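You operate a simulated robot arm through the tools that you are given. There is no shell and no other tool. Be economical: measure what you need, move in short steps, check, and stop when the job is done.

You run a simulated two-armed robot. Do the job below in one go: nothing can be reset, and whatever is moved stays where it is left.

Task
Swap the small tripod's white camera for the yellow one.
Fine: hold the tripod still at each pull of its lever; white camera on the camera bench; clamp the yellow one. Set down upright: white camera.

The check looks at the end state, three seconds after you hand in, the way a careful person would. Anything else that was tipped, shoved, dropped, spilled or broken makes it a failure.

Robot
Two 7-joint arms with fingered hands on one trunk, on a base that drives. Base frame: it is fixed to the floor where the robot stands at the start and does not move with it; the origin is under the middle of the robot, x ahead of it, y to its left, z up; the surface under the hand at the start is at about z = 800. Units: mm, degrees, N and s.
The left shoulder is at the start at [42, 163, 1061], the right one opposite. Places, roughly: lever of the small tripod [500, -100, 1100]; seat of the small tripod [600, 0, 1000]; silver corner bracket (4x4x5 cm) [500, -700, 800]; top of the camera bench [700, 200, 800]. Payload 4 kg a hand.
Tool frame (each hand has its own): the origin (TCP) lies between the finger pads and is the grasp point; the fingertips stand 36 mm ahead of it; z points along the fingers, y is the line along which they close. The gripper opens to 124 mm. The gripper's body begins 42 mm behind the TCP. The gripper is a hand of 4 fingers: y runs from the thumb to the fingers, the wrist lies at [-15, -99, -189] in the tool frame.
Orientation is that of the tool frame in the base frame, as a unit quaternion [w, x, y, z]. With the fingers straight down and the wrist toward the robot, the tool's x, y and z point along [0, 1, 0], [1, 0, 0] and [0, 0, -1] of the base frame.

Tools
- The arms move only by the tool jog_arm. It takes "left_motion", "right_motion" or both (then of equal length, played together; a hand with none holds still); each is a list of rows, each an object of numbers (a shift or turn left out is 0): "x", "y", "z": the shift along the tool's x, y, z in mm; "ax", "ay", "az": the turn, a rotation vector about the tool's x, y, z in degrees. In form: [{"x": .., "y": .., "z": .., "ax": .., "ay": .., "az": ..}, ...]. A call has 1 to 12 rows; each row shifts and turns the commanded pose from where the row before left it, along the tool's axes as they then stand. Each row takes 0.2 s and may step no farther than 50 mm and 8.6 degrees from the row before; otherwise, the whole call is refused. A pose out of reach is approached as far as the arm can. The call stops where the force on the tool passes 90 N (or 10 N more than at its start, if that is more) or the arm is blocked; 0.2 s more then pass. In this call time passes only in rows, and 0.2 s behind the last. The reply holds the time, the measured pose of the TCP, the force on the tool along the base axes, the opening and the grip force, in the units named above and with some noise, with the torque about the TCP (base axes, N m) and any sound that the robot's microphone picked up, and new pictures: "views" is both (left out), scene, wrist or none (wrist: the cameras of the hands that moved).
- Cameras (640 x 400 px; columns grow to the right, rows downward): "scene" is now at [136.9, -11.2, 1316.8]; the picture's right is [-0.14, -0.99, 0.02], its down [-0.45, 0.04, -0.89] and it looks along [0.88, -0.13, -0.45] (base axes); focal length 214 px, centre (320, 200). "left" rides on the left gripper at [-75, -86, -123] in its tool frame; the picture's right is [-0.70, -0.34, 0.63], its down [0.64, -0.68, 0.35] and it looks along [0.32, 0.65, 0.69] (tool axes); focal length 275 px, centre (320, 200). "right" rides on the right gripper at [75, -86, -123] in its tool frame; the picture's right is [-0.70, 0.34, -0.63], its down [-0.64, -0.68, 0.35] and it looks along [-0.32, 0.65, 0.69] (tool axes); focal length 275 px, centre (320, 200). There is no depth. A picture from a camera that has moved, and an enlarged one, comes with that camera's place and axes in the base frame and with its lens. The place of the scene camera against the robot may be out by one fixed shift of up to 25 mm in any direction.
- raise_lower(by): slides the trunk up (or, below 0, down) by that many mm; the arms and the scene camera ride with it, the base frame stays. It gives what a move gives, with no picture.
- base_move(legs): drives the robot by 1 to 6 legs, each [ahead, left, turn to the left] in mm, mm and degrees, along the robot's own axes; the way and the turn of a leg run together, so that a leg with both is an arc; at most 1500 mm and 180 degrees a leg. The arms and the cameras ride along, it lands a little off, and it stops where it bumps. It gives what a move gives, and a new picture of the scene camera.
- finger_targets(index, middle, ring, thumb_bend, thumb_turn, hand): sets how far each is bent, from 0 (flat) to 1 (curled in); at 0.3 the hand is open as for a grip, at 0.7 the pads meet at the TCP. One left out holds its place. A second passes; each finger stops where it meets its share of the squeeze, and holds until it gets a number again. It is the only way to open and close the hand. It gives what a move gives, with no picture; readings hold the bend of each and the force on the fingers (four entries, about 0 where the hand has none), thumb and palm. thumb_turn goes from beside the hand (0) to across from the fingers (1), as for a grip.
- turn_head(pan, tilt): turns the head with the scene camera to pan (to the left, within 86 degrees either way) and tilt (down, from -29 to 69), counted from straight ahead of the robot. It gives what a move gives, and a new picture of the scene camera.
- close_up(camera, box): a new picture of the part [left, top, right, bottom] of that camera's present view, enlarged. No time passes.
- finish_job(): hands the job in; it is judged then, once.

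Work in short steps. Places have to be worked out from the pictures, the camera data and where the tool is seen: move nearer, look again, correct. Check each grasp and each placing, and mend what went wrong. You have 120 turns and 260 pictures in all, those below and enlarged ones among them. Open the grippers and draw the arms clear of the work before you hand the job in, unless the task says otherwise.

The tools are called after "Emit:" as a command line: name --argument value ..., lists and objects as JSON in quotes. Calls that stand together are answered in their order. jog_arm: Moves the arms, as the interface text tells. Its arguments: {"type":"object","properties":{"left_motion":{"type":"array"},"right_motion":{"type":"array"},"views":{"type":"string","enum":["both","scene","wrist","none"]}},"required":[]} The other tools are called the same way: raise_lower (by) slides the trunk up or down; finger_targets (index, middle, ring, thumb_bend, thumb_turn, hand) moves the fingers one by one; base_move (legs) drives the base; turn_head (pan, tilt) turns the head that bears the scene camera; close_up (camera, box) takes an enlarged picture of a part of a camera's view; finish_job () hands the job in.

At the start:

```text
clock: 0.0
left_tcp_pos: [713.2, 212.4, 1301.4]
left_tcp_rot: [0.0, 0.707, 0.707, 0.001]
left_contact_force: [0.9, -0.1, -0.5]
left_wrist_torque: [0.0, -0.01, -0.02]
left_grip_width: 123.9
left_grasp_force: 0.0
left_shape: jaw
left_bend: [0.3, 0.3, 0.3, 0.3, 0.98]
left_finger forces: [0.0, 0.1, 0.0, 0.0, 0.0, 0.0]
right_tcp_pos: [639.4, -397.9, 1289.1]
right_tcp_rot: [0.0, 0.707, 0.707, 0.0]
right_contact_force: [-0.6, 0.4, 0.2]
right_wrist_torque: [0.02, -0.01, 0.01]
right_grip_width: 123.9
right_grasp_force: 0.0
right_shape: jaw
right_bend: [0.3, 0.3, 0.3, 0.3, 0.98]
right_finger forces: [0.0, 0.0, 0.1, 0.0, 0.0, 0.1]
trunk travel left (down, up): [-225.0, 253.0]
robot x, y, heading: [-1.2, 0.2, -0.2]
head pan, tilt: [-8.0, 18.0]
```

scene: 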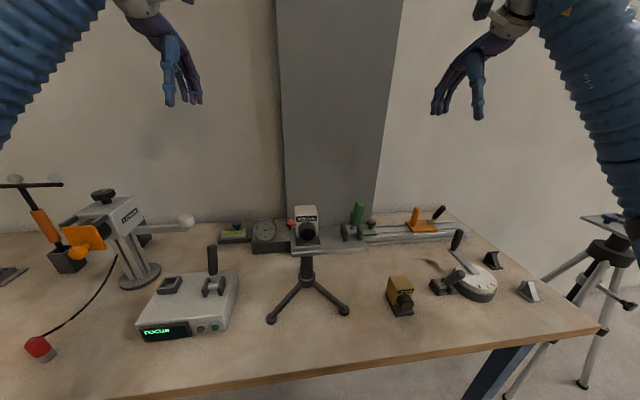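
right: 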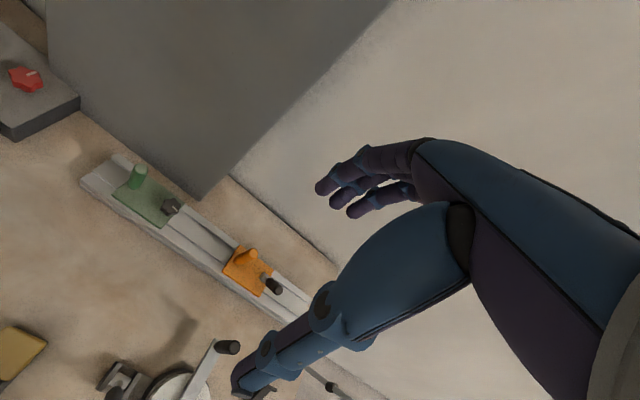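
left: 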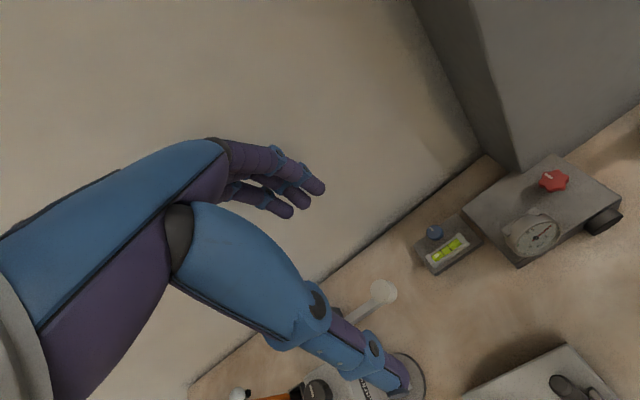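

The tripod with the white camera is at the centre and the yellow camera stands to its right. I enlarge the tripod, the yellow camera and the bench area first.

Emit:
close_up --camera "scene" --box '[250, 190, 360, 330]'

Emit:
close_up --camera "scene" --box '[360, 190, 560, 330]'

Emit:
close_up --camera "scene" --box '[60, 170, 270, 350]'

```text
2.86 times, centred on (305, 260) of scene
camera zoom: at [136.9, -11.2, 1316.8], right [-0.14, -0.99, 0.02], down [-0.45, 0.04, -0.89], along [0.88, -0.13, -0.45], focal length 613 px, centre (363, 29)
```

zoom: 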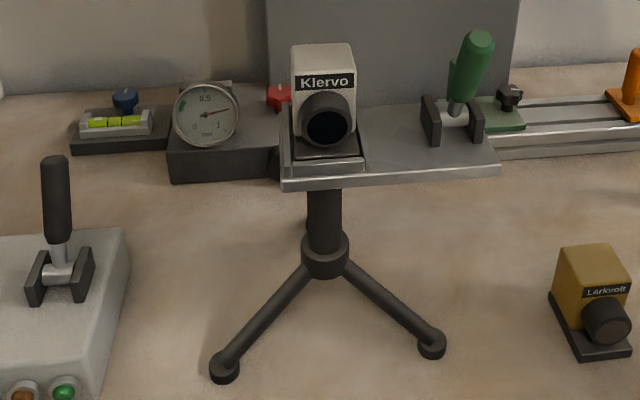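

```text
2.86 times, centred on (460, 260) of scene
camera zoom: at [136.9, -11.2, 1316.8], right [-0.14, -0.99, 0.02], down [-0.45, 0.04, -0.89], along [0.88, -0.13, -0.45], focal length 613 px, centre (-80, 29)
```

zoom: 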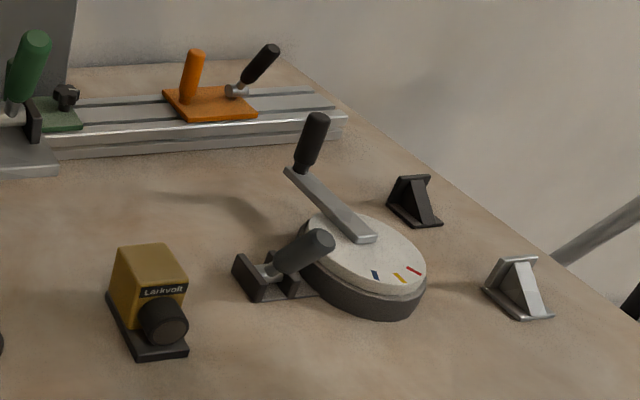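

```text
2.22 times, centred on (165, 260) of scene
camera zoom: at [136.9, -11.2, 1316.8], right [-0.14, -0.99, 0.02], down [-0.45, 0.04, -0.89], along [0.88, -0.13, -0.45], focal length 477 px, centre (664, 67)
```

zoom: 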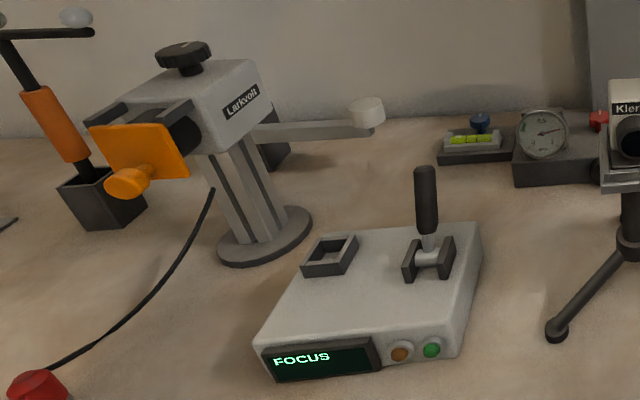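

The bench is evidently the table itself. I zoom tightly on the tripod's head and lever to understand the clamp.

Emit:
close_up --camera "scene" --box '[285, 195, 345, 258]'

Emit:
close_up --camera "scene" --box '[325, 195, 385, 258]'

Emit:
close_up --camera "scene" --box '[375, 265, 435, 325]'

```text
6.35 times, centred on (315, 226) of scene
camera zoom: at [136.9, -11.2, 1316.8], right [-0.14, -0.99, 0.02], down [-0.45, 0.04, -0.89], along [0.88, -0.13, -0.45], focal length 1362 px, centre (352, 32)
```

zoom: 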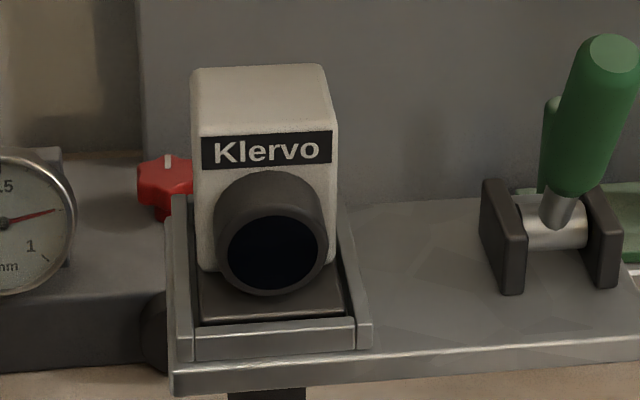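

```text
6.35 times, centred on (355, 226) of scene
camera zoom: at [136.9, -11.2, 1316.8], right [-0.14, -0.99, 0.02], down [-0.45, 0.04, -0.89], along [0.88, -0.13, -0.45], focal length 1362 px, centre (98, 32)
```

zoom: 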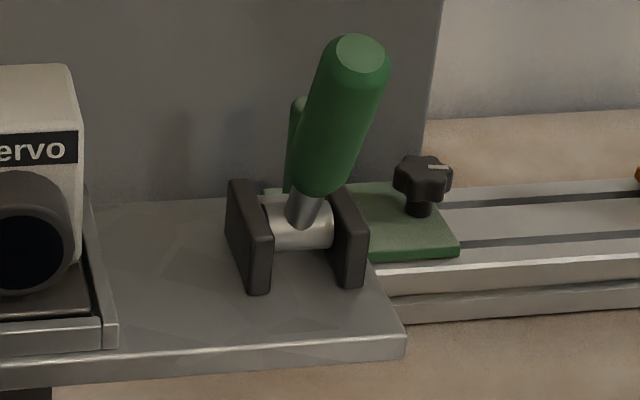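

```text
6.67 times, centred on (405, 295) of scene
camera zoom: at [136.9, -11.2, 1316.8], right [-0.14, -0.99, 0.02], down [-0.45, 0.04, -0.89], along [0.88, -0.13, -0.45], focal length 1430 px, centre (-247, -433)
```

zoom: 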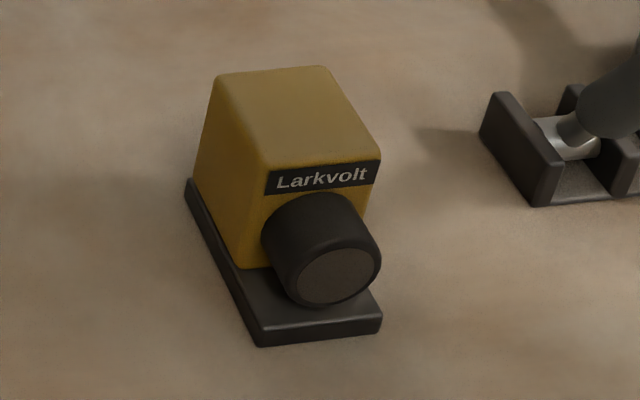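

The clamp tray holds the camera's foot plate, and the lever pivots in a fork about the y axis. I back the robot off for a better reach and get a second view for parallax, at the same time shifting sideways.

Emit:
base_move --legs '[[-130, -250, 0]]'

```text
clock: 2.0
left_tcp_pos: [582.2, -40.2, 1303.8]
left_tcp_rot: [-0.001, 0.709, 0.705, 0.001]
left_contact_force: [0.3, -0.5, -0.7]
left_wrist_torque: [0.02, 0.02, -0.01]
left_grip_width: 123.7
left_grasp_force: 0.2
left_shape: jaw
left_bend: [0.3, 0.3, 0.3, 0.3, 0.98]
left_finger forces: [0.0, 0.1, 0.0, 0.1, 0.0, 0.1]
right_tcp_pos: [505.2, -648.9, 1288.8]
right_tcp_rot: [-0.001, 0.709, 0.705, 0.0]
right_contact_force: [-0.9, 1.0, 0.5]
right_wrist_torque: [0.01, -0.02, -0.01]
right_grip_width: 123.7
right_grasp_force: 0.0
right_shape: jaw
right_bend: [0.3, 0.3, 0.3, 0.3, 0.98]
right_finger forces: [0.0, 0.1, 0.1, 0.1, 0.1, 0.1]
trunk travel left (down, up): [-225.0, 253.0]
robot x, y, heading: [-133.2, -249.9, -0.3]
head pan, tilt: [-8.0, 18.0]
camera scene: at [3.8, -260.5, 1316.8], right [-0.14, -0.99, 0.02], down [-0.45, 0.05, -0.89], along [0.88, -0.14, -0.45], focal length 214 px, centre (320, 200)
```

scene: 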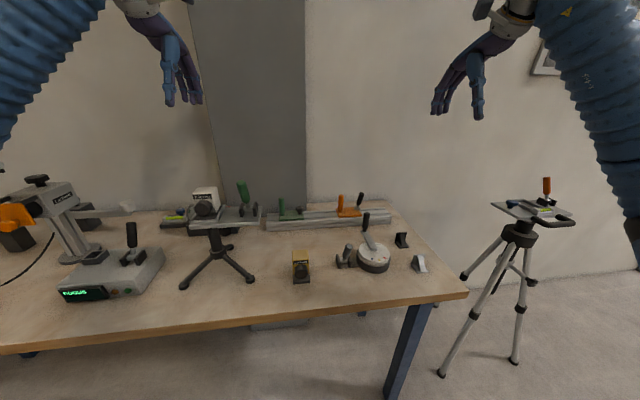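

From this side I zoom on the tripod head and the yellow camera to triangulate.

Emit:
close_up --camera "scene" --box '[180, 175, 270, 231]'

Emit:
close_up --camera "scene" --box '[170, 230, 330, 300]'

```text
7.11 times, centred on (225, 203) of scene
camera zoom: at [3.8, -260.5, 1316.8], right [-0.14, -0.99, 0.02], down [-0.45, 0.05, -0.89], along [0.88, -0.14, -0.45], focal length 1525 px, centre (996, 179)
```

zoom: 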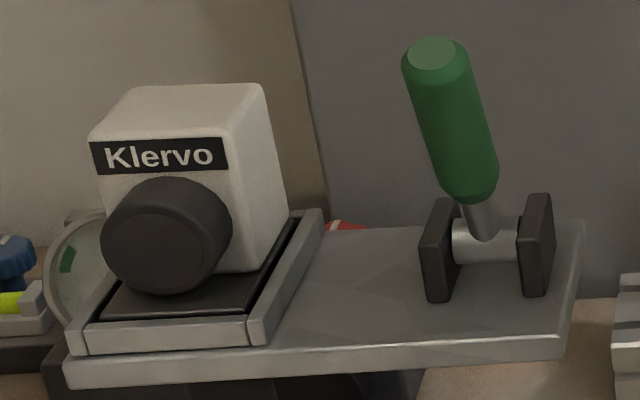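

```text
4.00 times, centred on (250, 265) of scene
camera zoom: at [3.8, -260.5, 1316.8], right [-0.14, -0.99, 0.02], down [-0.45, 0.05, -0.89], along [0.88, -0.14, -0.45], focal length 858 px, centre (600, -60)
```

zoom: 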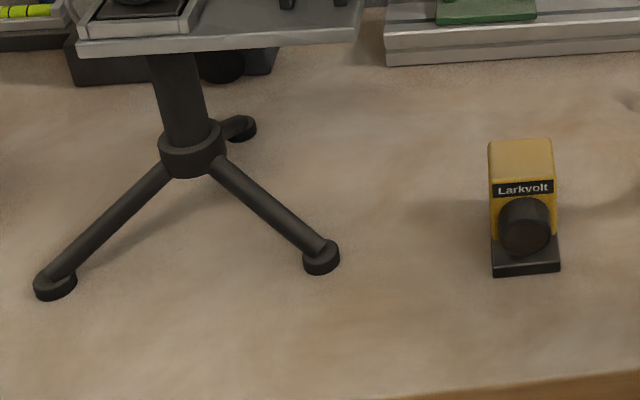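

Triangulating: lever pivot ≈[529,-147,1033], tip ≈[490,-147,1123] (leaning to the robot), plate x 492–576, y −176…−7, z≈1001–1011, white body ≈[541,-43,1055], post ≈[534,-50,905–1000]; all subject to the scene-camera shift. I start turning the left hand to point horizontally to hold the post, at a safe height.

Emit:
jog_arm --left_motion '[{"ay": -8.2}, {"ay": -8.2}, {"ay": -8.2}, {"ay": -8.2}, {"ay": -8.2}, {"ay": -8.2}, {"ay": -8.2}, {"ay": -8.2}, {"ay": -8.2}, {"ay": -8.2}, {"ay": -8.0}]' --views "none"

```text
clock: 4.4
left_tcp_pos: [580.5, -37.7, 1300.7]
left_tcp_rot: [-0.498, -0.5, -0.499, 0.502]
left_contact_force: [0.1, 0.3, -0.3]
left_wrist_torque: [0.04, 0.01, -0.02]
left_grip_width: 123.7
left_grasp_force: 0.0
left_shape: jaw
left_bend: [0.3, 0.3, 0.3, 0.3, 0.98]
left_finger forces: [0.0, 0.0, 0.0, 0.0, 0.1, 0.1]
right_tcp_pos: [504.9, -649.2, 1288.2]
right_tcp_rot: [-0.001, 0.709, 0.705, 0.0]
right_contact_force: [0.7, -0.6, -0.1]
right_wrist_torque: [0.02, -0.01, 0.01]
right_grip_width: 123.6
right_grasp_force: 0.0
right_shape: jaw
right_bend: [0.3, 0.3, 0.3, 0.3, 0.98]
right_finger forces: [0.0, 0.0, 0.0, 0.0, 0.0, 0.1]
trunk travel left (down, up): [-225.0, 253.0]
robot x, y, heading: [-132.0, -248.7, -0.4]
head pan, tilt: [-8.0, 18.0]
```

Rotation fine. Now move out toward the robot and left, yaw 45°, and lower to z≈1150.

Emit:
jog_arm --left_motion '[{"y": -41, "z": -27}, {"y": -41, "z": -27}, {"y": -41, "z": -27}, {"y": -41, "z": -27}, {"ax": -7.5, "x": 25}, {"ax": -7.5, "x": 25}, {"ax": -7.5, "x": 25}, {"ax": -7.5, "x": 25}, {"ax": -7.5, "x": 25}, {"ax": -7.5, "x": 25}]'

```text
clock: 6.6
left_tcp_pos: [454.6, 87.0, 1162.1]
left_tcp_rot: [0.652, 0.272, 0.653, -0.272]
left_contact_force: [0.3, 0.3, -1.7]
left_wrist_torque: [-0.03, 0.0, 0.02]
left_grip_width: 123.8
left_grasp_force: 0.0
left_shape: jaw
left_bend: [0.3, 0.3, 0.3, 0.3, 0.98]
left_finger forces: [0.0, 0.1, 0.0, 0.1, 0.0, 0.0]
left hand out of reach, approached as far as the arm can: row 9, 10
right_tcp_pos: [505.1, -649.1, 1287.8]
right_tcp_rot: [0.0, 0.709, 0.705, 0.001]
right_contact_force: [-0.4, -0.7, -0.5]
right_wrist_torque: [-0.01, -0.01, 0.02]
right_grip_width: 123.8
right_grasp_force: 0.0
right_shape: jaw
right_bend: [0.3, 0.3, 0.3, 0.3, 0.98]
right_finger forces: [0.1, 0.2, 0.0, 0.0, 0.0, 0.1]
trunk travel left (down, up): [-225.0, 253.0]
robot x, y, heading: [-132.1, -245.1, -0.3]
head pan, tilt: [-8.0, 18.0]
camera scene: at [4.5, -259.1, 1316.7], right [-0.14, -0.99, 0.02], down [-0.45, 0.05, -0.89], along [0.88, -0.14, -0.45], focal length 214 px, centre (320, 200)
camera left: at [306.8, 113.6, 1238.1], right [0.21, -0.69, 0.7], down [-0.24, -0.73, -0.65], along [0.95, -0.03, -0.32], focal length 275 px, centre (320, 200)
```

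scene: 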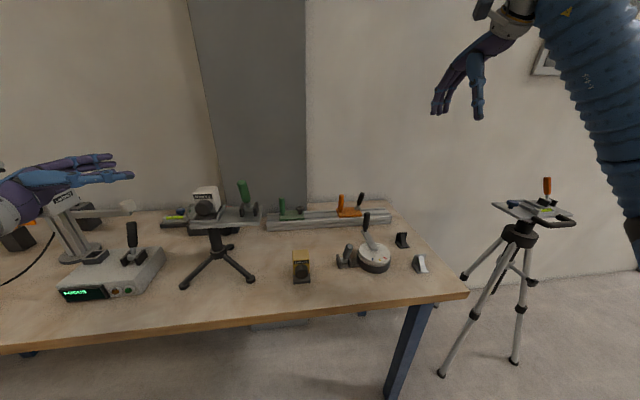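
left: 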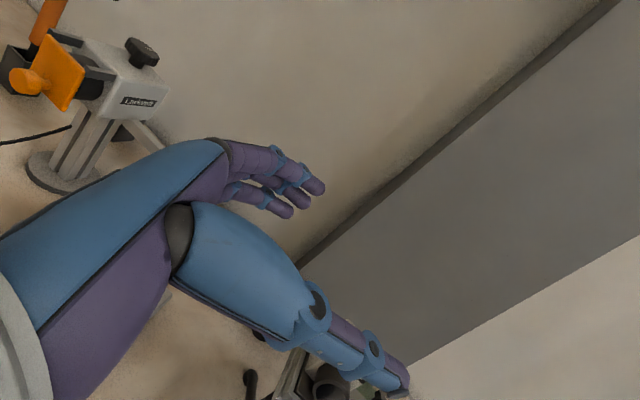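

The hand is near its inner reach limit; sinking the trunk keeps the arm in a comfortable shape and brings the hand down to post height. Hand is clear of everything on the way.

Emit:
raise_lower --by -150

Emit:
turn_head --pan 10 --tilt 18

```text
clock: 8.3
left_tcp_pos: [501.1, 87.2, 895.8]
left_tcp_rot: [0.593, 0.251, 0.707, -0.292]
left_contact_force: [-3.1, -10.0, 50.3]
left_wrist_torque: [3.52, -1.71, -0.13]
left_grip_width: 123.7
left_grasp_force: 0.0
left_shape: jaw
left_bend: [0.31, 0.3, 0.33, 0.3, 0.98]
left_finger forces: [0.0, 38.0, 15.7, 0.0, 0.0, 0.2]
right_tcp_pos: [501.5, -651.2, 1142.9]
right_tcp_rot: [0.001, 0.709, 0.705, 0.001]
right_contact_force: [0.0, 0.0, -0.6]
right_wrist_torque: [0.01, -0.01, -0.01]
right_grip_width: 123.4
right_grasp_force: 0.1
right_shape: jaw
right_bend: [0.3, 0.3, 0.3, 0.3, 0.98]
right_finger forces: [0.0, 0.0, 0.0, 0.0, 0.1, 0.0]
trunk travel left (down, up): [-77.0, 401.0]
robot x, y, heading: [-134.0, -248.2, -0.2]
head pan, tilt: [-8.0, 18.0]
stopped: the force on the tool passed its limit at 97 N (the readings are from after the stop); the commanded pose is now the measured one
```

```text
clock: 9.1
left_tcp_pos: [502.1, 87.1, 892.8]
left_tcp_rot: [0.592, 0.25, 0.708, -0.292]
left_contact_force: [-6.7, -7.5, 65.8]
left_wrist_torque: [4.61, -2.04, 0.3]
left_grip_width: 123.6
left_grasp_force: 0.0
left_shape: jaw
left_bend: [0.31, 0.29, 0.33, 0.3, 0.98]
left_finger forces: [0.0, 46.5, 21.0, 0.0, 0.1, 0.0]
right_tcp_pos: [499.7, -651.5, 1143.9]
right_tcp_rot: [0.001, 0.709, 0.705, 0.002]
right_contact_force: [0.6, -0.1, -0.4]
right_wrist_torque: [-0.02, 0.0, 0.03]
right_grip_width: 123.5
right_grasp_force: 0.1
right_shape: jaw
right_bend: [0.3, 0.3, 0.3, 0.3, 0.98]
right_finger forces: [0.0, 0.1, 0.1, 0.0, 0.0, 0.1]
trunk travel left (down, up): [-77.0, 401.0]
robot x, y, heading: [-133.1, -248.0, -0.4]
head pan, tilt: [10.0, 18.0]
camera scene: at [94.8, -233.3, 1116.5], right [0.16, -0.99, -0.07], down [-0.63, -0.05, -0.77], along [0.76, 0.16, -0.63], focal length 214 px, centre (320, 200)
```

scene: 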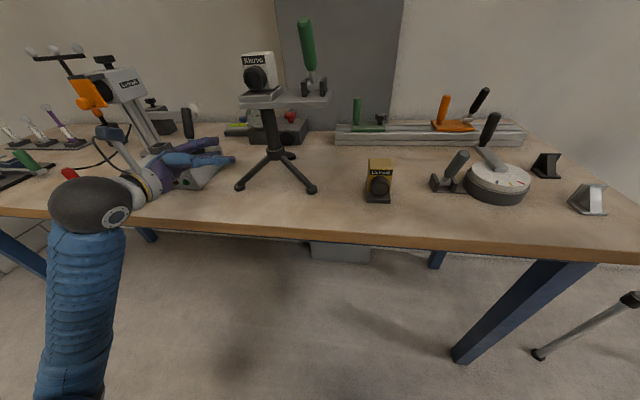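

The arm sagged further than the trunk and the fingers press on the FOCUS box. I lift the left hand straight up at once.

Emit:
jog_arm --left_motion '[{"x": -15}, {"x": -25}, {"x": -25}, {"x": -25}]'

```text
clock: 10.1
left_tcp_pos: [521.9, 88.5, 974.9]
left_tcp_rot: [0.587, 0.249, 0.712, -0.295]
left_contact_force: [-1.0, 0.2, -0.3]
left_wrist_torque: [-0.01, 0.0, -0.02]
left_grip_width: 124.1
left_grasp_force: 0.0
left_shape: jaw
left_bend: [0.3, 0.3, 0.3, 0.3, 0.98]
left_finger forces: [0.1, 0.1, 0.0, 0.1, 0.1, 0.0]
right_tcp_pos: [505.1, -649.3, 1139.9]
right_tcp_rot: [0.0, 0.71, 0.705, 0.0]
right_contact_force: [0.4, -0.4, 0.0]
right_wrist_torque: [-0.02, -0.01, 0.01]
right_grip_width: 123.5
right_grasp_force: 0.1
right_shape: jaw
right_bend: [0.3, 0.3, 0.3, 0.3, 0.98]
right_finger forces: [0.0, 0.0, 0.0, 0.1, 0.0, 0.0]
trunk travel left (down, up): [-77.0, 401.0]
robot x, y, heading: [-128.9, -246.2, -0.4]
head pan, tilt: [10.0, 18.0]
camera scene: at [99.3, -230.8, 1114.7], right [0.16, -0.99, -0.06], down [-0.64, -0.05, -0.77], along [0.75, 0.16, -0.64], focal length 214 px, centre (320, 200)
camera left: at [390.9, 115.0, 1077.0], right [0.33, -0.69, 0.64], down [-0.36, -0.72, -0.59], along [0.87, -0.03, -0.49], focal length 275 px, centre (320, 200)
```

scene: 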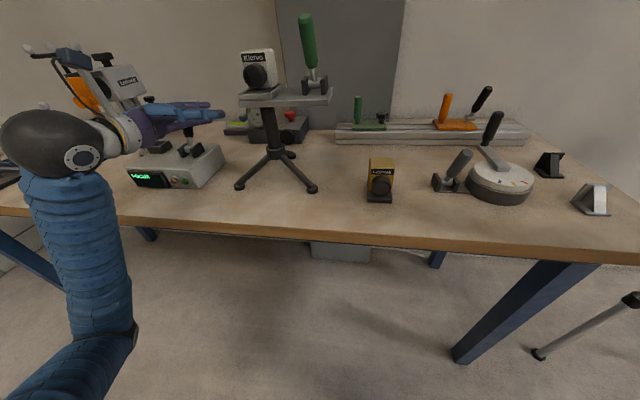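
left: 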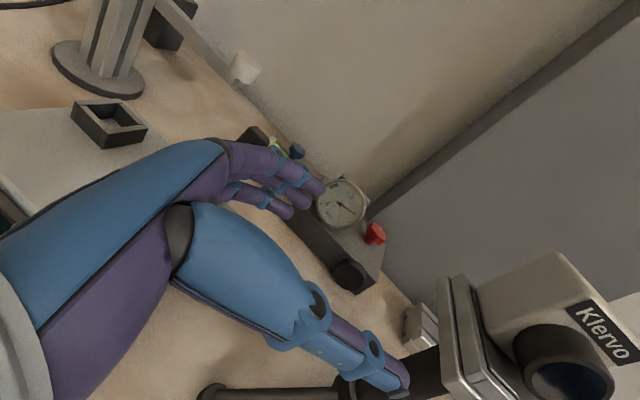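

Released, hand is free. I check that the FOCUS box and its lever are unharmed.

Emit:
close_up --camera "scene" --box '[110, 80, 350, 220]'

```text
2.67 times, centred on (230, 150) of scene
camera zoom: at [99.3, -230.8, 1114.7], right [0.16, -0.99, -0.06], down [-0.64, -0.05, -0.77], along [0.75, 0.16, -0.64], focal length 572 px, centre (560, 333)
```

zoom: 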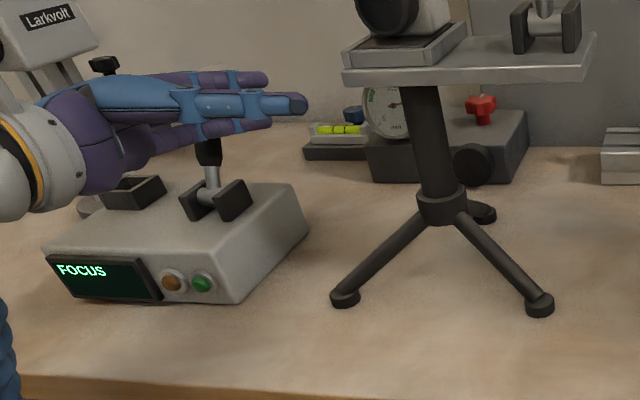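

The box seems unmoved and its lever stands as before. I zoom the left wrist view to fix the tripod position precisely with the wrist camera.

Emit:
close_up --camera "left" --box '[380, 240, 640, 400]'

Emit:
close_up --camera "scene" --box '[225, 0, 345, 105]'

```text
2.46 times, centred on (510, 320) of left
camera zoom: at [390.9, 115.0, 1077.0], right [0.33, -0.69, 0.64], down [-0.36, -0.72, -0.59], along [0.87, -0.03, -0.49], focal length 678 px, centre (-148, -95)
```

zoom: 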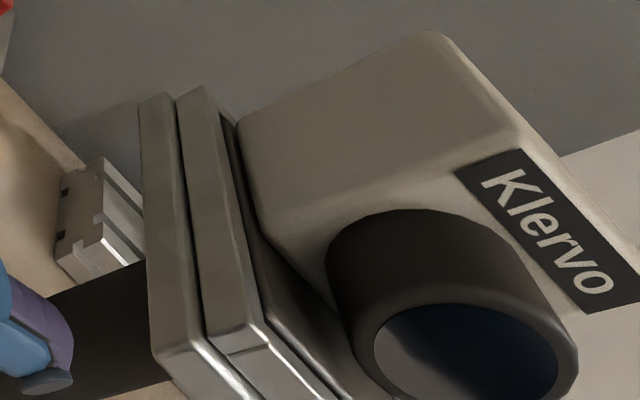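

```text
3.81 times, centred on (285, 52) of scene
camera zoom: at [99.3, -230.8, 1114.7], right [0.16, -0.99, -0.06], down [-0.64, -0.05, -0.77], along [0.75, 0.16, -0.64], focal length 817 px, centre (453, 762)
```

zoom: 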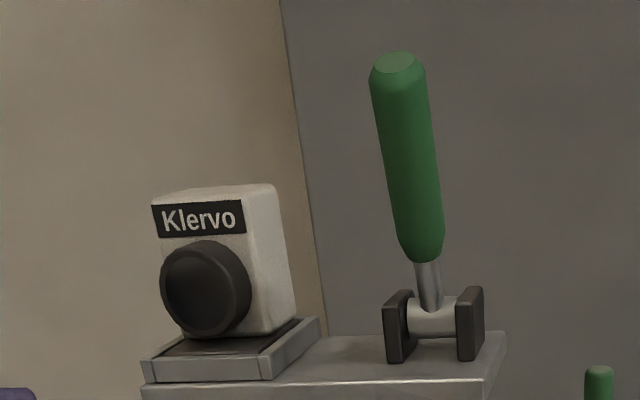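

The wrist camera suggests the tripod is ~20 mm farther and ~15 mm lower than the scene estimate. I level the hand and slide it to a pre-grasp spot in front-left of the post, then look again from there.

Emit:
jog_arm --left_motion '[{"ay": -3.65, "az": 3.7}, {"ay": -3.65, "az": 3.7}, {"y": -32}, {"y": -32, "x": 10}, {"x": 15}]'

```text
clock: 11.3
left_tcp_pos: [515.6, 61.0, 956.7]
left_tcp_rot: [0.65, 0.274, 0.655, -0.271]
left_contact_force: [-0.4, -0.1, 0.1]
left_wrist_torque: [0.01, 0.01, 0.0]
left_grip_width: 123.9
left_grasp_force: 0.0
left_shape: jaw
left_bend: [0.3, 0.3, 0.3, 0.3, 0.98]
left_finger forces: [0.1, 0.0, 0.0, 0.1, 0.0, 0.0]
left hand out of reach, approached as far as the arm can: row 3, 4
right_tcp_pos: [504.9, -648.4, 1139.8]
right_tcp_rot: [0.0, 0.71, 0.704, 0.0]
right_contact_force: [-0.4, 0.2, 0.3]
right_wrist_torque: [-0.01, 0.0, -0.02]
right_grip_width: 123.6
right_grasp_force: 0.0
right_shape: jaw
right_bend: [0.3, 0.3, 0.3, 0.3, 0.98]
right_finger forces: [0.0, 0.1, 0.0, 0.1, 0.1, 0.0]
trunk travel left (down, up): [-77.0, 401.0]
robot x, y, heading: [-130.9, -248.4, -0.5]
head pan, tilt: [10.0, 18.0]
camera scene: at [99.0, -230.3, 1114.8], right [0.16, -0.99, -0.06], down [-0.64, -0.05, -0.77], along [0.76, 0.16, -0.64], focal length 214 px, centre (320, 200)
camera left: at [367.8, 86.7, 1034.3], right [0.21, -0.69, 0.69], down [-0.24, -0.72, -0.65], along [0.95, -0.03, -0.32], focal length 275 px, centre (320, 200)
```

scene: 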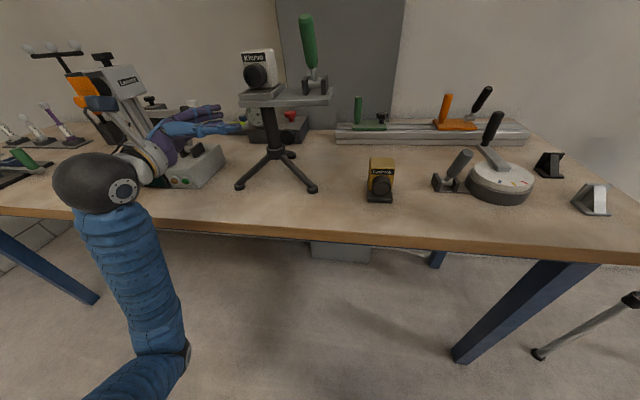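
left: 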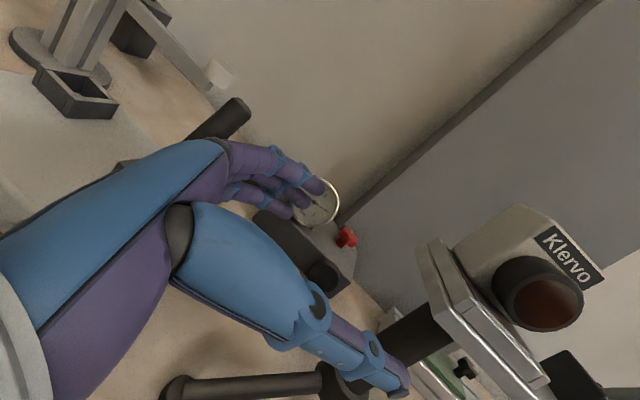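

The arm is at its inner limit, so I drive the robot back 100 mm, moving the hand away from the box and tripod.

Emit:
base_move --legs '[[-100, 0, 0]]'

Emit:
close_up --camera "left" --box '[400, 180, 640, 400]'

```text
clock: 12.4
left_tcp_pos: [413.9, 62.1, 958.5]
left_tcp_rot: [0.651, 0.274, 0.654, -0.271]
left_contact_force: [-0.4, -0.3, 0.2]
left_wrist_torque: [0.02, 0.0, -0.01]
left_grip_width: 124.0
left_grasp_force: 0.0
left_shape: jaw
left_bend: [0.3, 0.3, 0.3, 0.3, 0.98]
left_finger forces: [0.0, 0.0, 0.0, 0.0, 0.0, 0.0]
right_tcp_pos: [402.1, -648.4, 1141.6]
right_tcp_rot: [0.001, 0.709, 0.705, 0.001]
right_contact_force: [-1.4, -1.0, -0.6]
right_wrist_torque: [-0.03, -0.01, 0.02]
right_grip_width: 123.7
right_grasp_force: 0.0
right_shape: jaw
right_bend: [0.3, 0.3, 0.3, 0.3, 0.98]
right_finger forces: [0.0, 0.1, 0.0, 0.0, 0.0, 0.1]
trunk travel left (down, up): [-77.0, 401.0]
robot x, y, heading: [-233.6, -246.2, -0.4]
head pan, tilt: [10.0, 18.0]
camera scene: at [-2.8, -230.0, 1115.5], right [0.16, -0.99, -0.06], down [-0.64, -0.05, -0.77], along [0.76, 0.16, -0.63], focal length 214 px, centre (320, 200)
```

scene: 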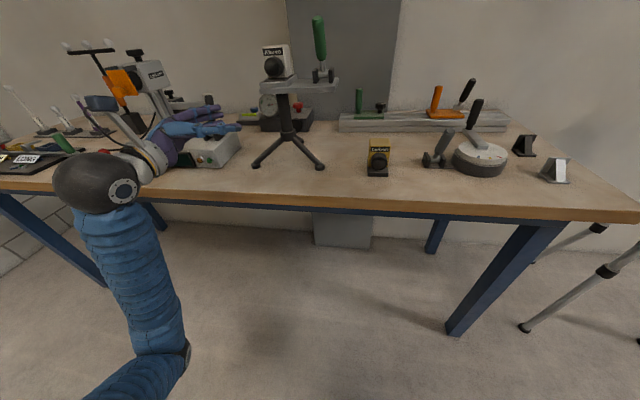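

```text
1.82 times, centred on (520, 290) of left
camera zoom: at [265.8, 87.4, 1035.5], right [0.21, -0.69, 0.69], down [-0.24, -0.72, -0.65], along [0.95, -0.03, -0.32], focal length 500 px, centre (-44, 36)
```

zoom: 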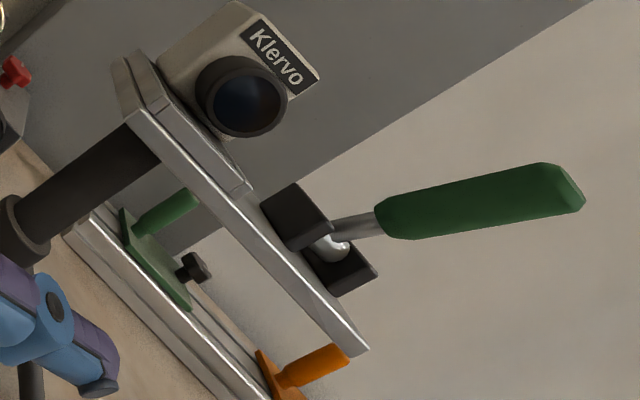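

Triangulating from the wrist camera: scene shift ≈(+12,+4,−15). So post ≈[546,-39], z 890–986; body centre ≈[553,-39], top 1069; lever pivot ≈[541,-143,1018], tip ≈[502,-143,1108]. I approach the post halfway and look.

Emit:
jog_arm --left_motion '[{"x": 10, "y": 11, "z": 17}, {"x": 10, "y": 11, "z": 18}, {"z": 20}, {"z": 20}]'

```text
clock: 13.4
left_tcp_pos: [480.3, 22.5, 937.1]
left_tcp_rot: [0.65, 0.274, 0.655, -0.27]
left_contact_force: [-0.2, -0.3, -0.1]
left_wrist_torque: [0.0, 0.02, 0.01]
left_grip_width: 124.0
left_grasp_force: 0.1
left_shape: jaw
left_bend: [0.3, 0.3, 0.3, 0.3, 0.98]
left_finger forces: [0.0, 0.0, 0.0, 0.0, 0.1, 0.0]
right_tcp_pos: [403.1, -647.3, 1141.1]
right_tcp_rot: [0.001, 0.709, 0.705, 0.0]
right_contact_force: [0.2, 0.1, 0.5]
right_wrist_torque: [0.0, 0.0, 0.01]
right_grip_width: 123.9
right_grasp_force: 0.0
right_shape: jaw
right_bend: [0.3, 0.3, 0.3, 0.3, 0.98]
right_finger forces: [0.0, 0.0, 0.0, 0.0, 0.0, 0.1]
trunk travel left (down, up): [-77.0, 401.0]
robot x, y, heading: [-233.3, -244.3, -0.5]
head pan, tilt: [10.0, 18.0]
camera scene: at [-1.5, -230.1, 1114.9], right [0.16, -0.99, -0.06], down [-0.64, -0.05, -0.77], along [0.75, 0.16, -0.64], focal length 214 px, centre (320, 200)
camera left: at [334.4, 49.3, 1014.5], right [0.21, -0.69, 0.69], down [-0.24, -0.72, -0.65], along [0.95, -0.03, -0.32], focal length 275 px, centre (320, 200)
```

scene: 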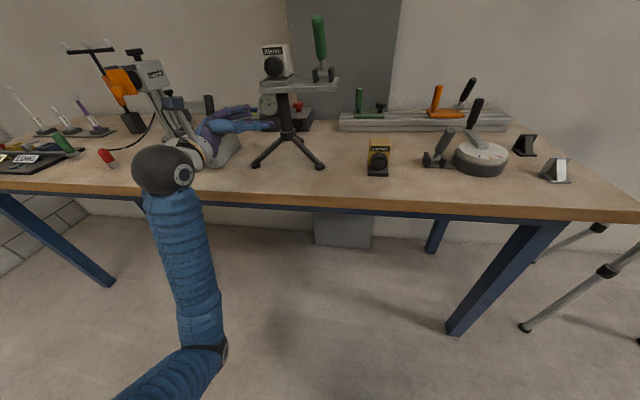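
left: 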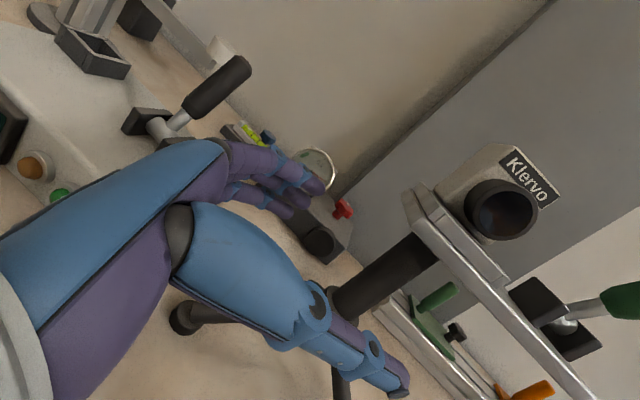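

The post shows exactly where predicted, between fingers and thumb. Remaining ~90 mm along the fingers; I advance 50 and check.

Emit:
jog_arm --left_motion '[{"y": 3, "z": 17}, {"z": 17}, {"z": 16}]' --views "wrist"

```text
clock: 14.2
left_tcp_pos: [518.5, -10.5, 935.4]
left_tcp_rot: [0.649, 0.274, 0.656, -0.271]
left_contact_force: [0.4, -0.1, 0.7]
left_wrist_torque: [0.0, 0.02, -0.02]
left_grip_width: 124.1
left_grasp_force: 0.1
left_shape: jaw
left_bend: [0.3, 0.3, 0.3, 0.3, 0.98]
left_finger forces: [0.0, 0.0, 0.1, 0.0, 0.0, 0.0]
right_tcp_pos: [403.9, -647.5, 1141.8]
right_tcp_rot: [0.0, 0.709, 0.705, 0.0]
right_contact_force: [-0.5, -1.0, 0.0]
right_wrist_torque: [0.01, -0.01, 0.0]
right_grip_width: 123.6
right_grasp_force: 0.0
right_shape: jaw
right_bend: [0.3, 0.3, 0.3, 0.3, 0.98]
right_finger forces: [0.0, 0.1, 0.1, 0.0, 0.0, 0.0]
trunk travel left (down, up): [-77.0, 401.0]
robot x, y, heading: [-234.4, -249.6, -0.2]
head pan, tilt: [10.0, 18.0]
camera left: at [372.0, 16.4, 1012.6], right [0.21, -0.69, 0.69], down [-0.24, -0.72, -0.65], along [0.95, -0.03, -0.32], focal length 275 px, centre (320, 200)
```

left: 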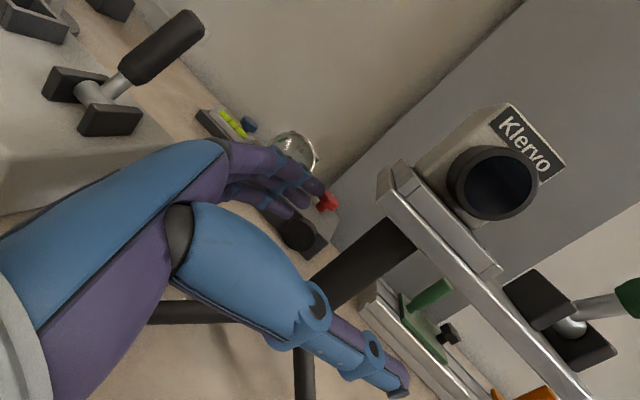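

Still clear; advance the last 37 mm.

Emit:
jog_arm --left_motion '[{"z": 13}, {"z": 12}, {"z": 12}]' --views "wrist"

```text
clock: 15.0
left_tcp_pos: [545.6, -34.5, 935.2]
left_tcp_rot: [0.65, 0.274, 0.655, -0.271]
left_contact_force: [-0.3, -0.2, 0.0]
left_wrist_torque: [-0.05, 0.01, 0.03]
left_grip_width: 123.9
left_grasp_force: 0.0
left_shape: jaw
left_bend: [0.3, 0.3, 0.3, 0.3, 0.98]
left_finger forces: [0.0, 0.1, 0.0, 0.0, 0.0, 0.0]
right_tcp_pos: [403.3, -648.1, 1140.5]
right_tcp_rot: [0.0, 0.709, 0.706, 0.0]
right_contact_force: [0.3, 0.1, -0.1]
right_wrist_torque: [0.02, -0.03, -0.01]
right_grip_width: 123.7
right_grasp_force: 0.1
right_shape: jaw
right_bend: [0.3, 0.3, 0.3, 0.3, 0.98]
right_finger forces: [0.0, 0.1, 0.0, 0.0, 0.0, 0.1]
trunk travel left (down, up): [-77.0, 401.0]
robot x, y, heading: [-234.8, -246.6, -0.5]
head pan, tilt: [10.0, 18.0]
camera left: at [398.9, -8.9, 1013.0], right [0.21, -0.69, 0.69], down [-0.24, -0.72, -0.65], along [0.95, -0.03, -0.32], focal length 275 px, centre (320, 200)
```

left: 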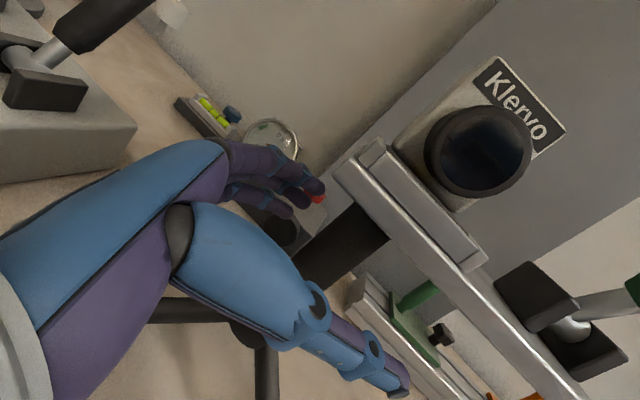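

Post lies at the TCP. I close in stages to detect the first contact.

Emit:
finger_targets --hand "left" --index 0.53 --middle 0.53 --ring 0.53 --thumb_bend 0.53

Emit:
close_up --camera "left" --box '[200, 140, 440, 400]'

```text
clock: 16.0
left_tcp_pos: [545.7, -34.8, 936.8]
left_tcp_rot: [0.65, 0.274, 0.655, -0.271]
left_contact_force: [0.9, 0.2, 0.5]
left_wrist_torque: [0.01, 0.0, 0.02]
left_grip_width: 53.0
left_grasp_force: 0.0
left_shape: fingers
left_bend: [0.53, 0.53, 0.53, 0.53, 0.98]
left_finger forces: [0.0, 0.1, 0.0, 0.0, 0.0, 0.0]
right_tcp_pos: [403.1, -647.9, 1140.8]
right_tcp_rot: [0.0, 0.71, 0.704, 0.0]
right_contact_force: [0.1, 0.2, -0.7]
right_wrist_torque: [0.0, 0.02, 0.01]
right_grip_width: 123.8
right_grasp_force: 0.1
right_shape: jaw
right_bend: [0.3, 0.3, 0.3, 0.3, 0.98]
right_finger forces: [0.0, 0.0, 0.0, 0.1, 0.1, 0.0]
trunk travel left (down, up): [-77.0, 401.0]
robot x, y, heading: [-231.5, -245.2, -0.4]
head pan, tilt: [10.0, 18.0]
```

```text
1.54 times, centred on (320, 270) of left
camera zoom: at [398.7, -9.0, 1013.1], right [0.21, -0.69, 0.69], down [-0.24, -0.72, -0.65], along [0.95, -0.03, -0.32], focal length 424 px, centre (320, 92)
```

zoom: 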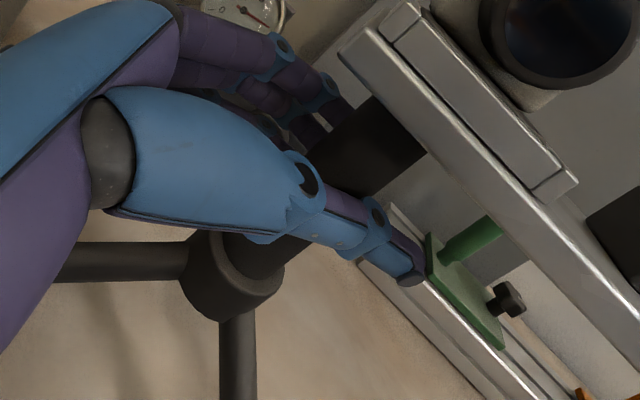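

No contact yet at 53 mm. Closing further in two smaller steps.

Emit:
finger_targets --hand "left" --index 0.57 --middle 0.57 --ring 0.57 --thumb_bend 0.57

Emit:
finger_targets --hand "left" --index 0.61 --middle 0.61 --ring 0.61 --thumb_bend 0.61

```text
clock: 17.0
left_tcp_pos: [545.2, -35.5, 936.8]
left_tcp_rot: [0.65, 0.274, 0.655, -0.27]
left_contact_force: [-0.6, -1.8, 0.0]
left_wrist_torque: [0.02, -0.02, -0.06]
left_grip_width: 45.7
left_grasp_force: 0.7
left_shape: fingers
left_bend: [0.56, 0.56, 0.56, 0.56, 0.98]
left_finger forces: [0.0, 0.0, 0.1, 0.0, 2.1, 0.0]
right_tcp_pos: [403.3, -648.3, 1141.1]
right_tcp_rot: [0.0, 0.71, 0.704, 0.0]
right_contact_force: [-0.2, -0.2, -0.3]
right_wrist_torque: [0.0, 0.0, 0.01]
right_grip_width: 123.7
right_grasp_force: 0.0
right_shape: jaw
right_bend: [0.3, 0.3, 0.3, 0.3, 0.98]
right_finger forces: [0.0, 0.0, 0.1, 0.0, 0.1, 0.1]
trunk travel left (down, up): [-77.0, 401.0]
robot x, y, heading: [-231.0, -248.7, -0.3]
head pan, tilt: [10.0, 18.0]
```

```text
clock: 18.0
left_tcp_pos: [545.7, -35.1, 937.2]
left_tcp_rot: [0.65, 0.274, 0.655, -0.271]
left_contact_force: [-4.5, -4.1, -1.7]
left_wrist_torque: [0.07, -0.03, -0.06]
left_grip_width: 34.7
left_grasp_force: 3.6
left_shape: fingers
left_bend: [0.61, 0.61, 0.61, 0.59, 0.98]
left_finger forces: [0.1, 0.0, 0.0, 0.0, 6.4, 0.0]
right_tcp_pos: [403.6, -647.6, 1140.2]
right_tcp_rot: [0.001, 0.709, 0.705, 0.001]
right_contact_force: [-0.6, -1.0, -0.2]
right_wrist_torque: [0.0, -0.01, 0.02]
right_grip_width: 123.9
right_grasp_force: 0.1
right_shape: jaw
right_bend: [0.3, 0.3, 0.3, 0.3, 0.98]
right_finger forces: [0.0, 0.0, 0.1, 0.1, 0.0, 0.1]
trunk travel left (down, up): [-77.0, 401.0]
robot x, y, heading: [-232.4, -250.0, -0.3]
head pan, tilt: [10.0, 18.0]
```

Thumb touches the post (6 N); I leave the thumb and close just the fingers to meet it.

Emit:
finger_targets --hand "left" --index 0.66 --middle 0.66 --ring 0.66

Emit:
finger_targets --hand "left" --index 0.75 --middle 0.75 --ring 0.75 --thumb_bend 0.63

Emit:
close_up --camera "scene" --box '[220, 10, 360, 190]'

```text
clock: 19.0
left_tcp_pos: [546.1, -36.3, 937.2]
left_tcp_rot: [0.65, 0.274, 0.655, -0.271]
left_contact_force: [-2.4, -3.6, 0.2]
left_wrist_torque: [0.07, -0.07, -0.03]
left_grip_width: 28.4
left_grasp_force: 4.4
left_shape: fingers
left_bend: [0.65, 0.66, 0.64, 0.59, 0.98]
left_finger forces: [0.8, 0.2, 1.7, 0.0, 6.8, 0.0]
right_tcp_pos: [403.9, -647.8, 1140.3]
right_tcp_rot: [0.0, 0.71, 0.704, 0.0]
right_contact_force: [-0.3, -0.1, -0.3]
right_wrist_torque: [0.0, 0.01, 0.0]
right_grip_width: 123.8
right_grasp_force: 0.1
right_shape: jaw
right_bend: [0.3, 0.3, 0.3, 0.3, 0.98]
right_finger forces: [0.0, 0.0, 0.0, 0.1, 0.1, 0.0]
trunk travel left (down, up): [-77.0, 401.0]
robot x, y, heading: [-229.2, -245.3, -0.4]
head pan, tilt: [10.0, 18.0]
```

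```text
clock: 20.0
left_tcp_pos: [545.5, -34.8, 936.8]
left_tcp_rot: [0.65, 0.275, 0.655, -0.271]
left_contact_force: [7.5, 2.0, 1.9]
left_wrist_torque: [0.06, -0.46, 0.03]
left_grip_width: 26.2
left_grasp_force: 22.0
left_shape: fingers
left_bend: [0.72, 0.71, 0.67, 0.59, 0.97]
left_finger forces: [10.4, 8.7, 8.3, 0.0, 16.8, 0.0]
right_tcp_pos: [403.8, -648.7, 1140.0]
right_tcp_rot: [0.001, 0.709, 0.705, 0.0]
right_contact_force: [0.3, 0.0, 0.1]
right_wrist_torque: [-0.01, 0.02, 0.02]
right_grip_width: 123.6
right_grasp_force: 0.2
right_shape: jaw
right_bend: [0.3, 0.3, 0.3, 0.3, 0.98]
right_finger forces: [0.1, 0.0, 0.0, 0.1, 0.1, 0.1]
trunk travel left (down, up): [-77.0, 401.0]
robot x, y, heading: [-236.3, -247.1, -0.2]
head pan, tilt: [10.0, 18.0]
```

```text
2.22 times, centred on (290, 100) of scene
camera zoom: at [-1.3, -230.0, 1114.9], right [0.16, -0.99, -0.06], down [-0.64, -0.05, -0.77], along [0.75, 0.16, -0.64], focal length 477 px, centre (387, 422)
```

zoom: 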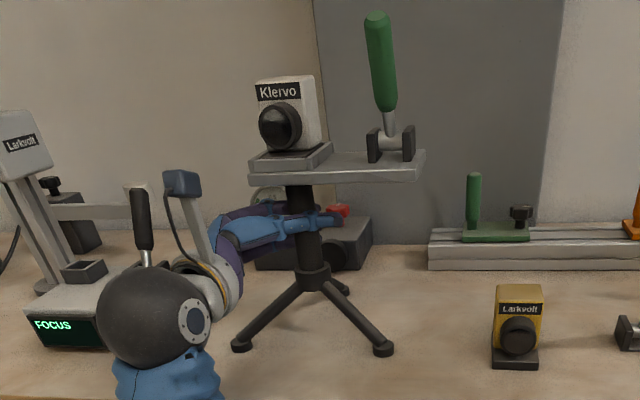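

The post is held firmly (22 N). Now the right hand: tilt it to the lever's angle (~23°) and bring it above the handle tip at ≈[468,-143,1185].

Emit:
jog_arm --right_motion '[{"x": 42, "ax": -7.7}, {"x": 42, "ax": -7.7}, {"x": 42, "ax": -7.7}, {"x": 42, "y": 8.6, "z": -1.8}, {"x": 42, "y": 8.6, "z": -1.8}, {"x": 42, "y": 8.6, "z": -1.8}, {"x": 42, "y": 8.6, "z": -1.8}, {"x": 42, "y": 8.6, "z": -1.8}, {"x": 42, "y": 8.6, "z": -1.8}, {"x": 42, "y": 8.6, "z": -1.8}, {"x": 42, "y": 8.6, "z": -1.8}, {"x": 42, "y": 8.6, "z": -1.8}]'

```text
clock: 22.6
left_tcp_pos: [546.9, -34.7, 936.3]
left_tcp_rot: [0.65, 0.272, 0.656, -0.271]
left_contact_force: [4.2, 1.6, 1.7]
left_wrist_torque: [0.08, -0.45, 0.01]
left_grip_width: 26.1
left_grasp_force: 21.1
left_shape: fingers
left_bend: [0.72, 0.71, 0.68, 0.58, 0.97]
left_finger forces: [10.1, 8.3, 7.4, 0.0, 17.2, 0.0]
right_tcp_pos: [471.0, -143.1, 1184.4]
right_tcp_rot: [0.141, 0.695, 0.691, 0.141]
right_contact_force: [0.5, 0.1, -0.3]
right_wrist_torque: [0.01, -0.02, 0.04]
right_grip_width: 123.7
right_grasp_force: 0.0
right_shape: jaw
right_bend: [0.3, 0.3, 0.3, 0.3, 0.98]
right_finger forces: [0.0, 0.0, 0.0, 0.1, 0.0, 0.0]
trunk travel left (down, up): [-77.0, 401.0]
robot x, y, heading: [-235.0, -248.1, -0.3]
head pan, tilt: [10.0, 18.0]
camera scene: at [-1.5, -230.0, 1115.0], right [0.16, -0.99, -0.06], down [-0.64, -0.05, -0.77], along [0.76, 0.16, -0.64], focal length 214 px, centre (320, 200)
camera right: at [344.9, -67.5, 1264.0], right [0.06, -0.7, 0.72], down [-0.5, -0.64, -0.59], along [0.87, -0.32, -0.38], focal length 275 px, centre (320, 200)
```

scene: 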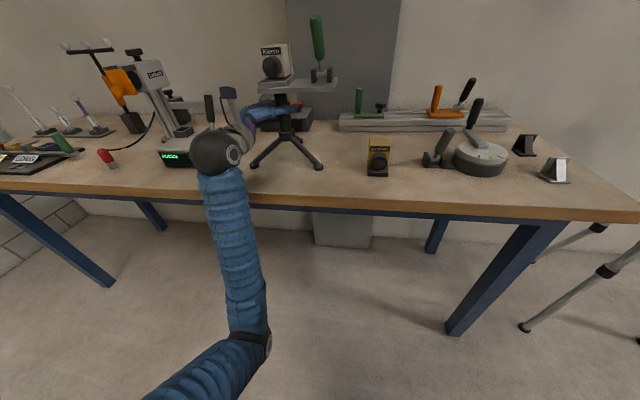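
right: 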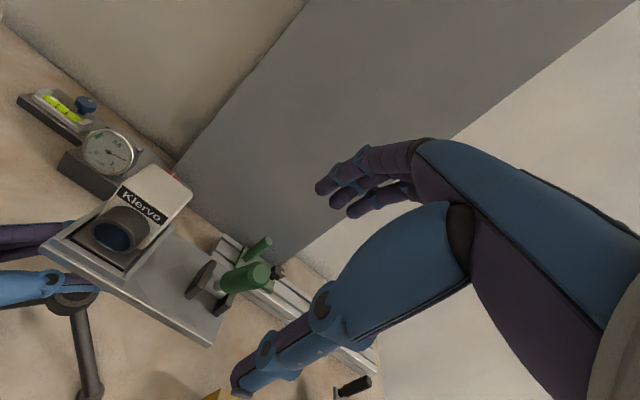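

The lever tip appears exactly where computed, lined up between thumb and fingers. I advance 60 mm along the lever's axis and tilt the head up to watch.

Emit:
jog_arm --right_motion '[{"z": 20}, {"z": 20}, {"z": 20}]' --views "wrist"

Emit:
turn_head --pan 10 --tilt -2

```text
clock: 23.4
left_tcp_pos: [546.2, -35.3, 935.9]
left_tcp_rot: [0.65, 0.273, 0.655, -0.271]
left_contact_force: [7.5, -1.7, 3.0]
left_wrist_torque: [0.03, -0.47, 0.02]
left_grip_width: 26.2
left_grasp_force: 22.7
left_shape: fingers
left_bend: [0.72, 0.71, 0.68, 0.58, 0.97]
left_finger forces: [10.8, 9.3, 8.2, 0.1, 17.8, 0.0]
right_tcp_pos: [496.4, -144.0, 1130.5]
right_tcp_rot: [0.142, 0.695, 0.691, 0.141]
right_contact_force: [0.8, 0.3, -0.7]
right_wrist_torque: [0.0, -0.02, 0.02]
right_grip_width: 123.7
right_grasp_force: 0.0
right_shape: jaw
right_bend: [0.3, 0.3, 0.3, 0.3, 0.98]
right_finger forces: [0.1, 0.0, 0.0, 0.0, 0.1, 0.0]
trunk travel left (down, up): [-77.0, 401.0]
robot x, y, heading: [-234.4, -246.2, -0.0]
head pan, tilt: [10.0, 18.0]
camera right: at [369.3, -68.7, 1208.9], right [0.06, -0.7, 0.71], down [-0.49, -0.64, -0.59], along [0.87, -0.32, -0.38], focal length 275 px, centre (320, 200)
```

right: 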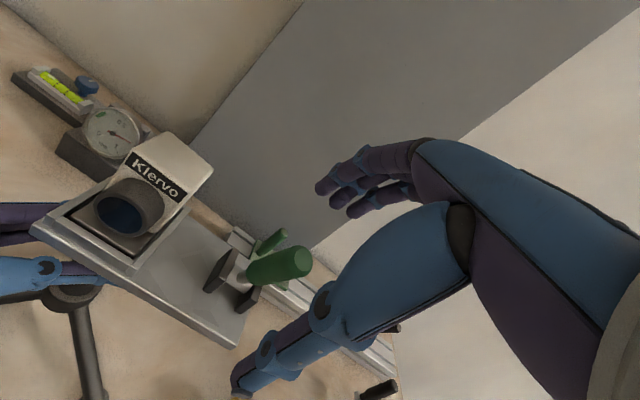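

```text
clock: 24.3
left_tcp_pos: [545.9, -34.9, 937.9]
left_tcp_rot: [0.65, 0.273, 0.656, -0.271]
left_contact_force: [7.0, -1.9, 3.2]
left_wrist_torque: [0.05, -0.41, -0.02]
left_grip_width: 26.1
left_grasp_force: 23.4
left_shape: fingers
left_bend: [0.72, 0.71, 0.68, 0.58, 0.97]
left_finger forces: [10.6, 9.1, 8.0, 0.1, 17.8, 0.1]
right_tcp_pos: [495.9, -143.9, 1130.2]
right_tcp_rot: [0.142, 0.695, 0.69, 0.141]
right_contact_force: [-0.1, -0.3, -0.1]
right_wrist_torque: [-0.03, -0.01, 0.0]
right_grip_width: 123.6
right_grasp_force: 0.1
right_shape: jaw
right_bend: [0.3, 0.3, 0.3, 0.3, 0.98]
right_finger forces: [0.0, 0.0, 0.0, 0.0, 0.0, 0.0]
trunk travel left (down, up): [-77.0, 401.0]
robot x, y, heading: [-233.6, -249.1, -0.2]
head pan, tilt: [10.0, -2.0]
camera scene: at [6.8, -230.9, 1146.2], right [0.16, -0.99, -0.06], down [-0.34, 0.01, -0.94], along [0.93, 0.17, -0.34], focal length 214 px, centre (320, 200)
```

scene: 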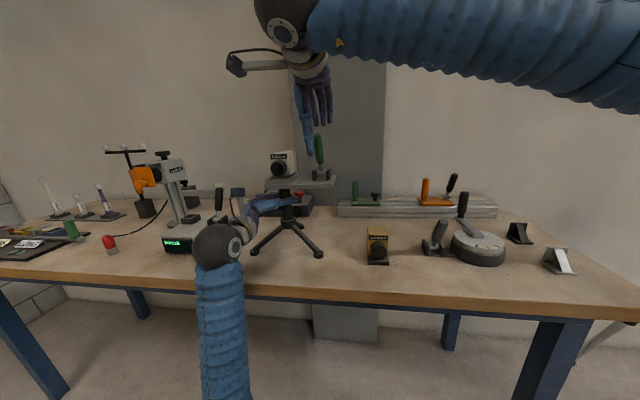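

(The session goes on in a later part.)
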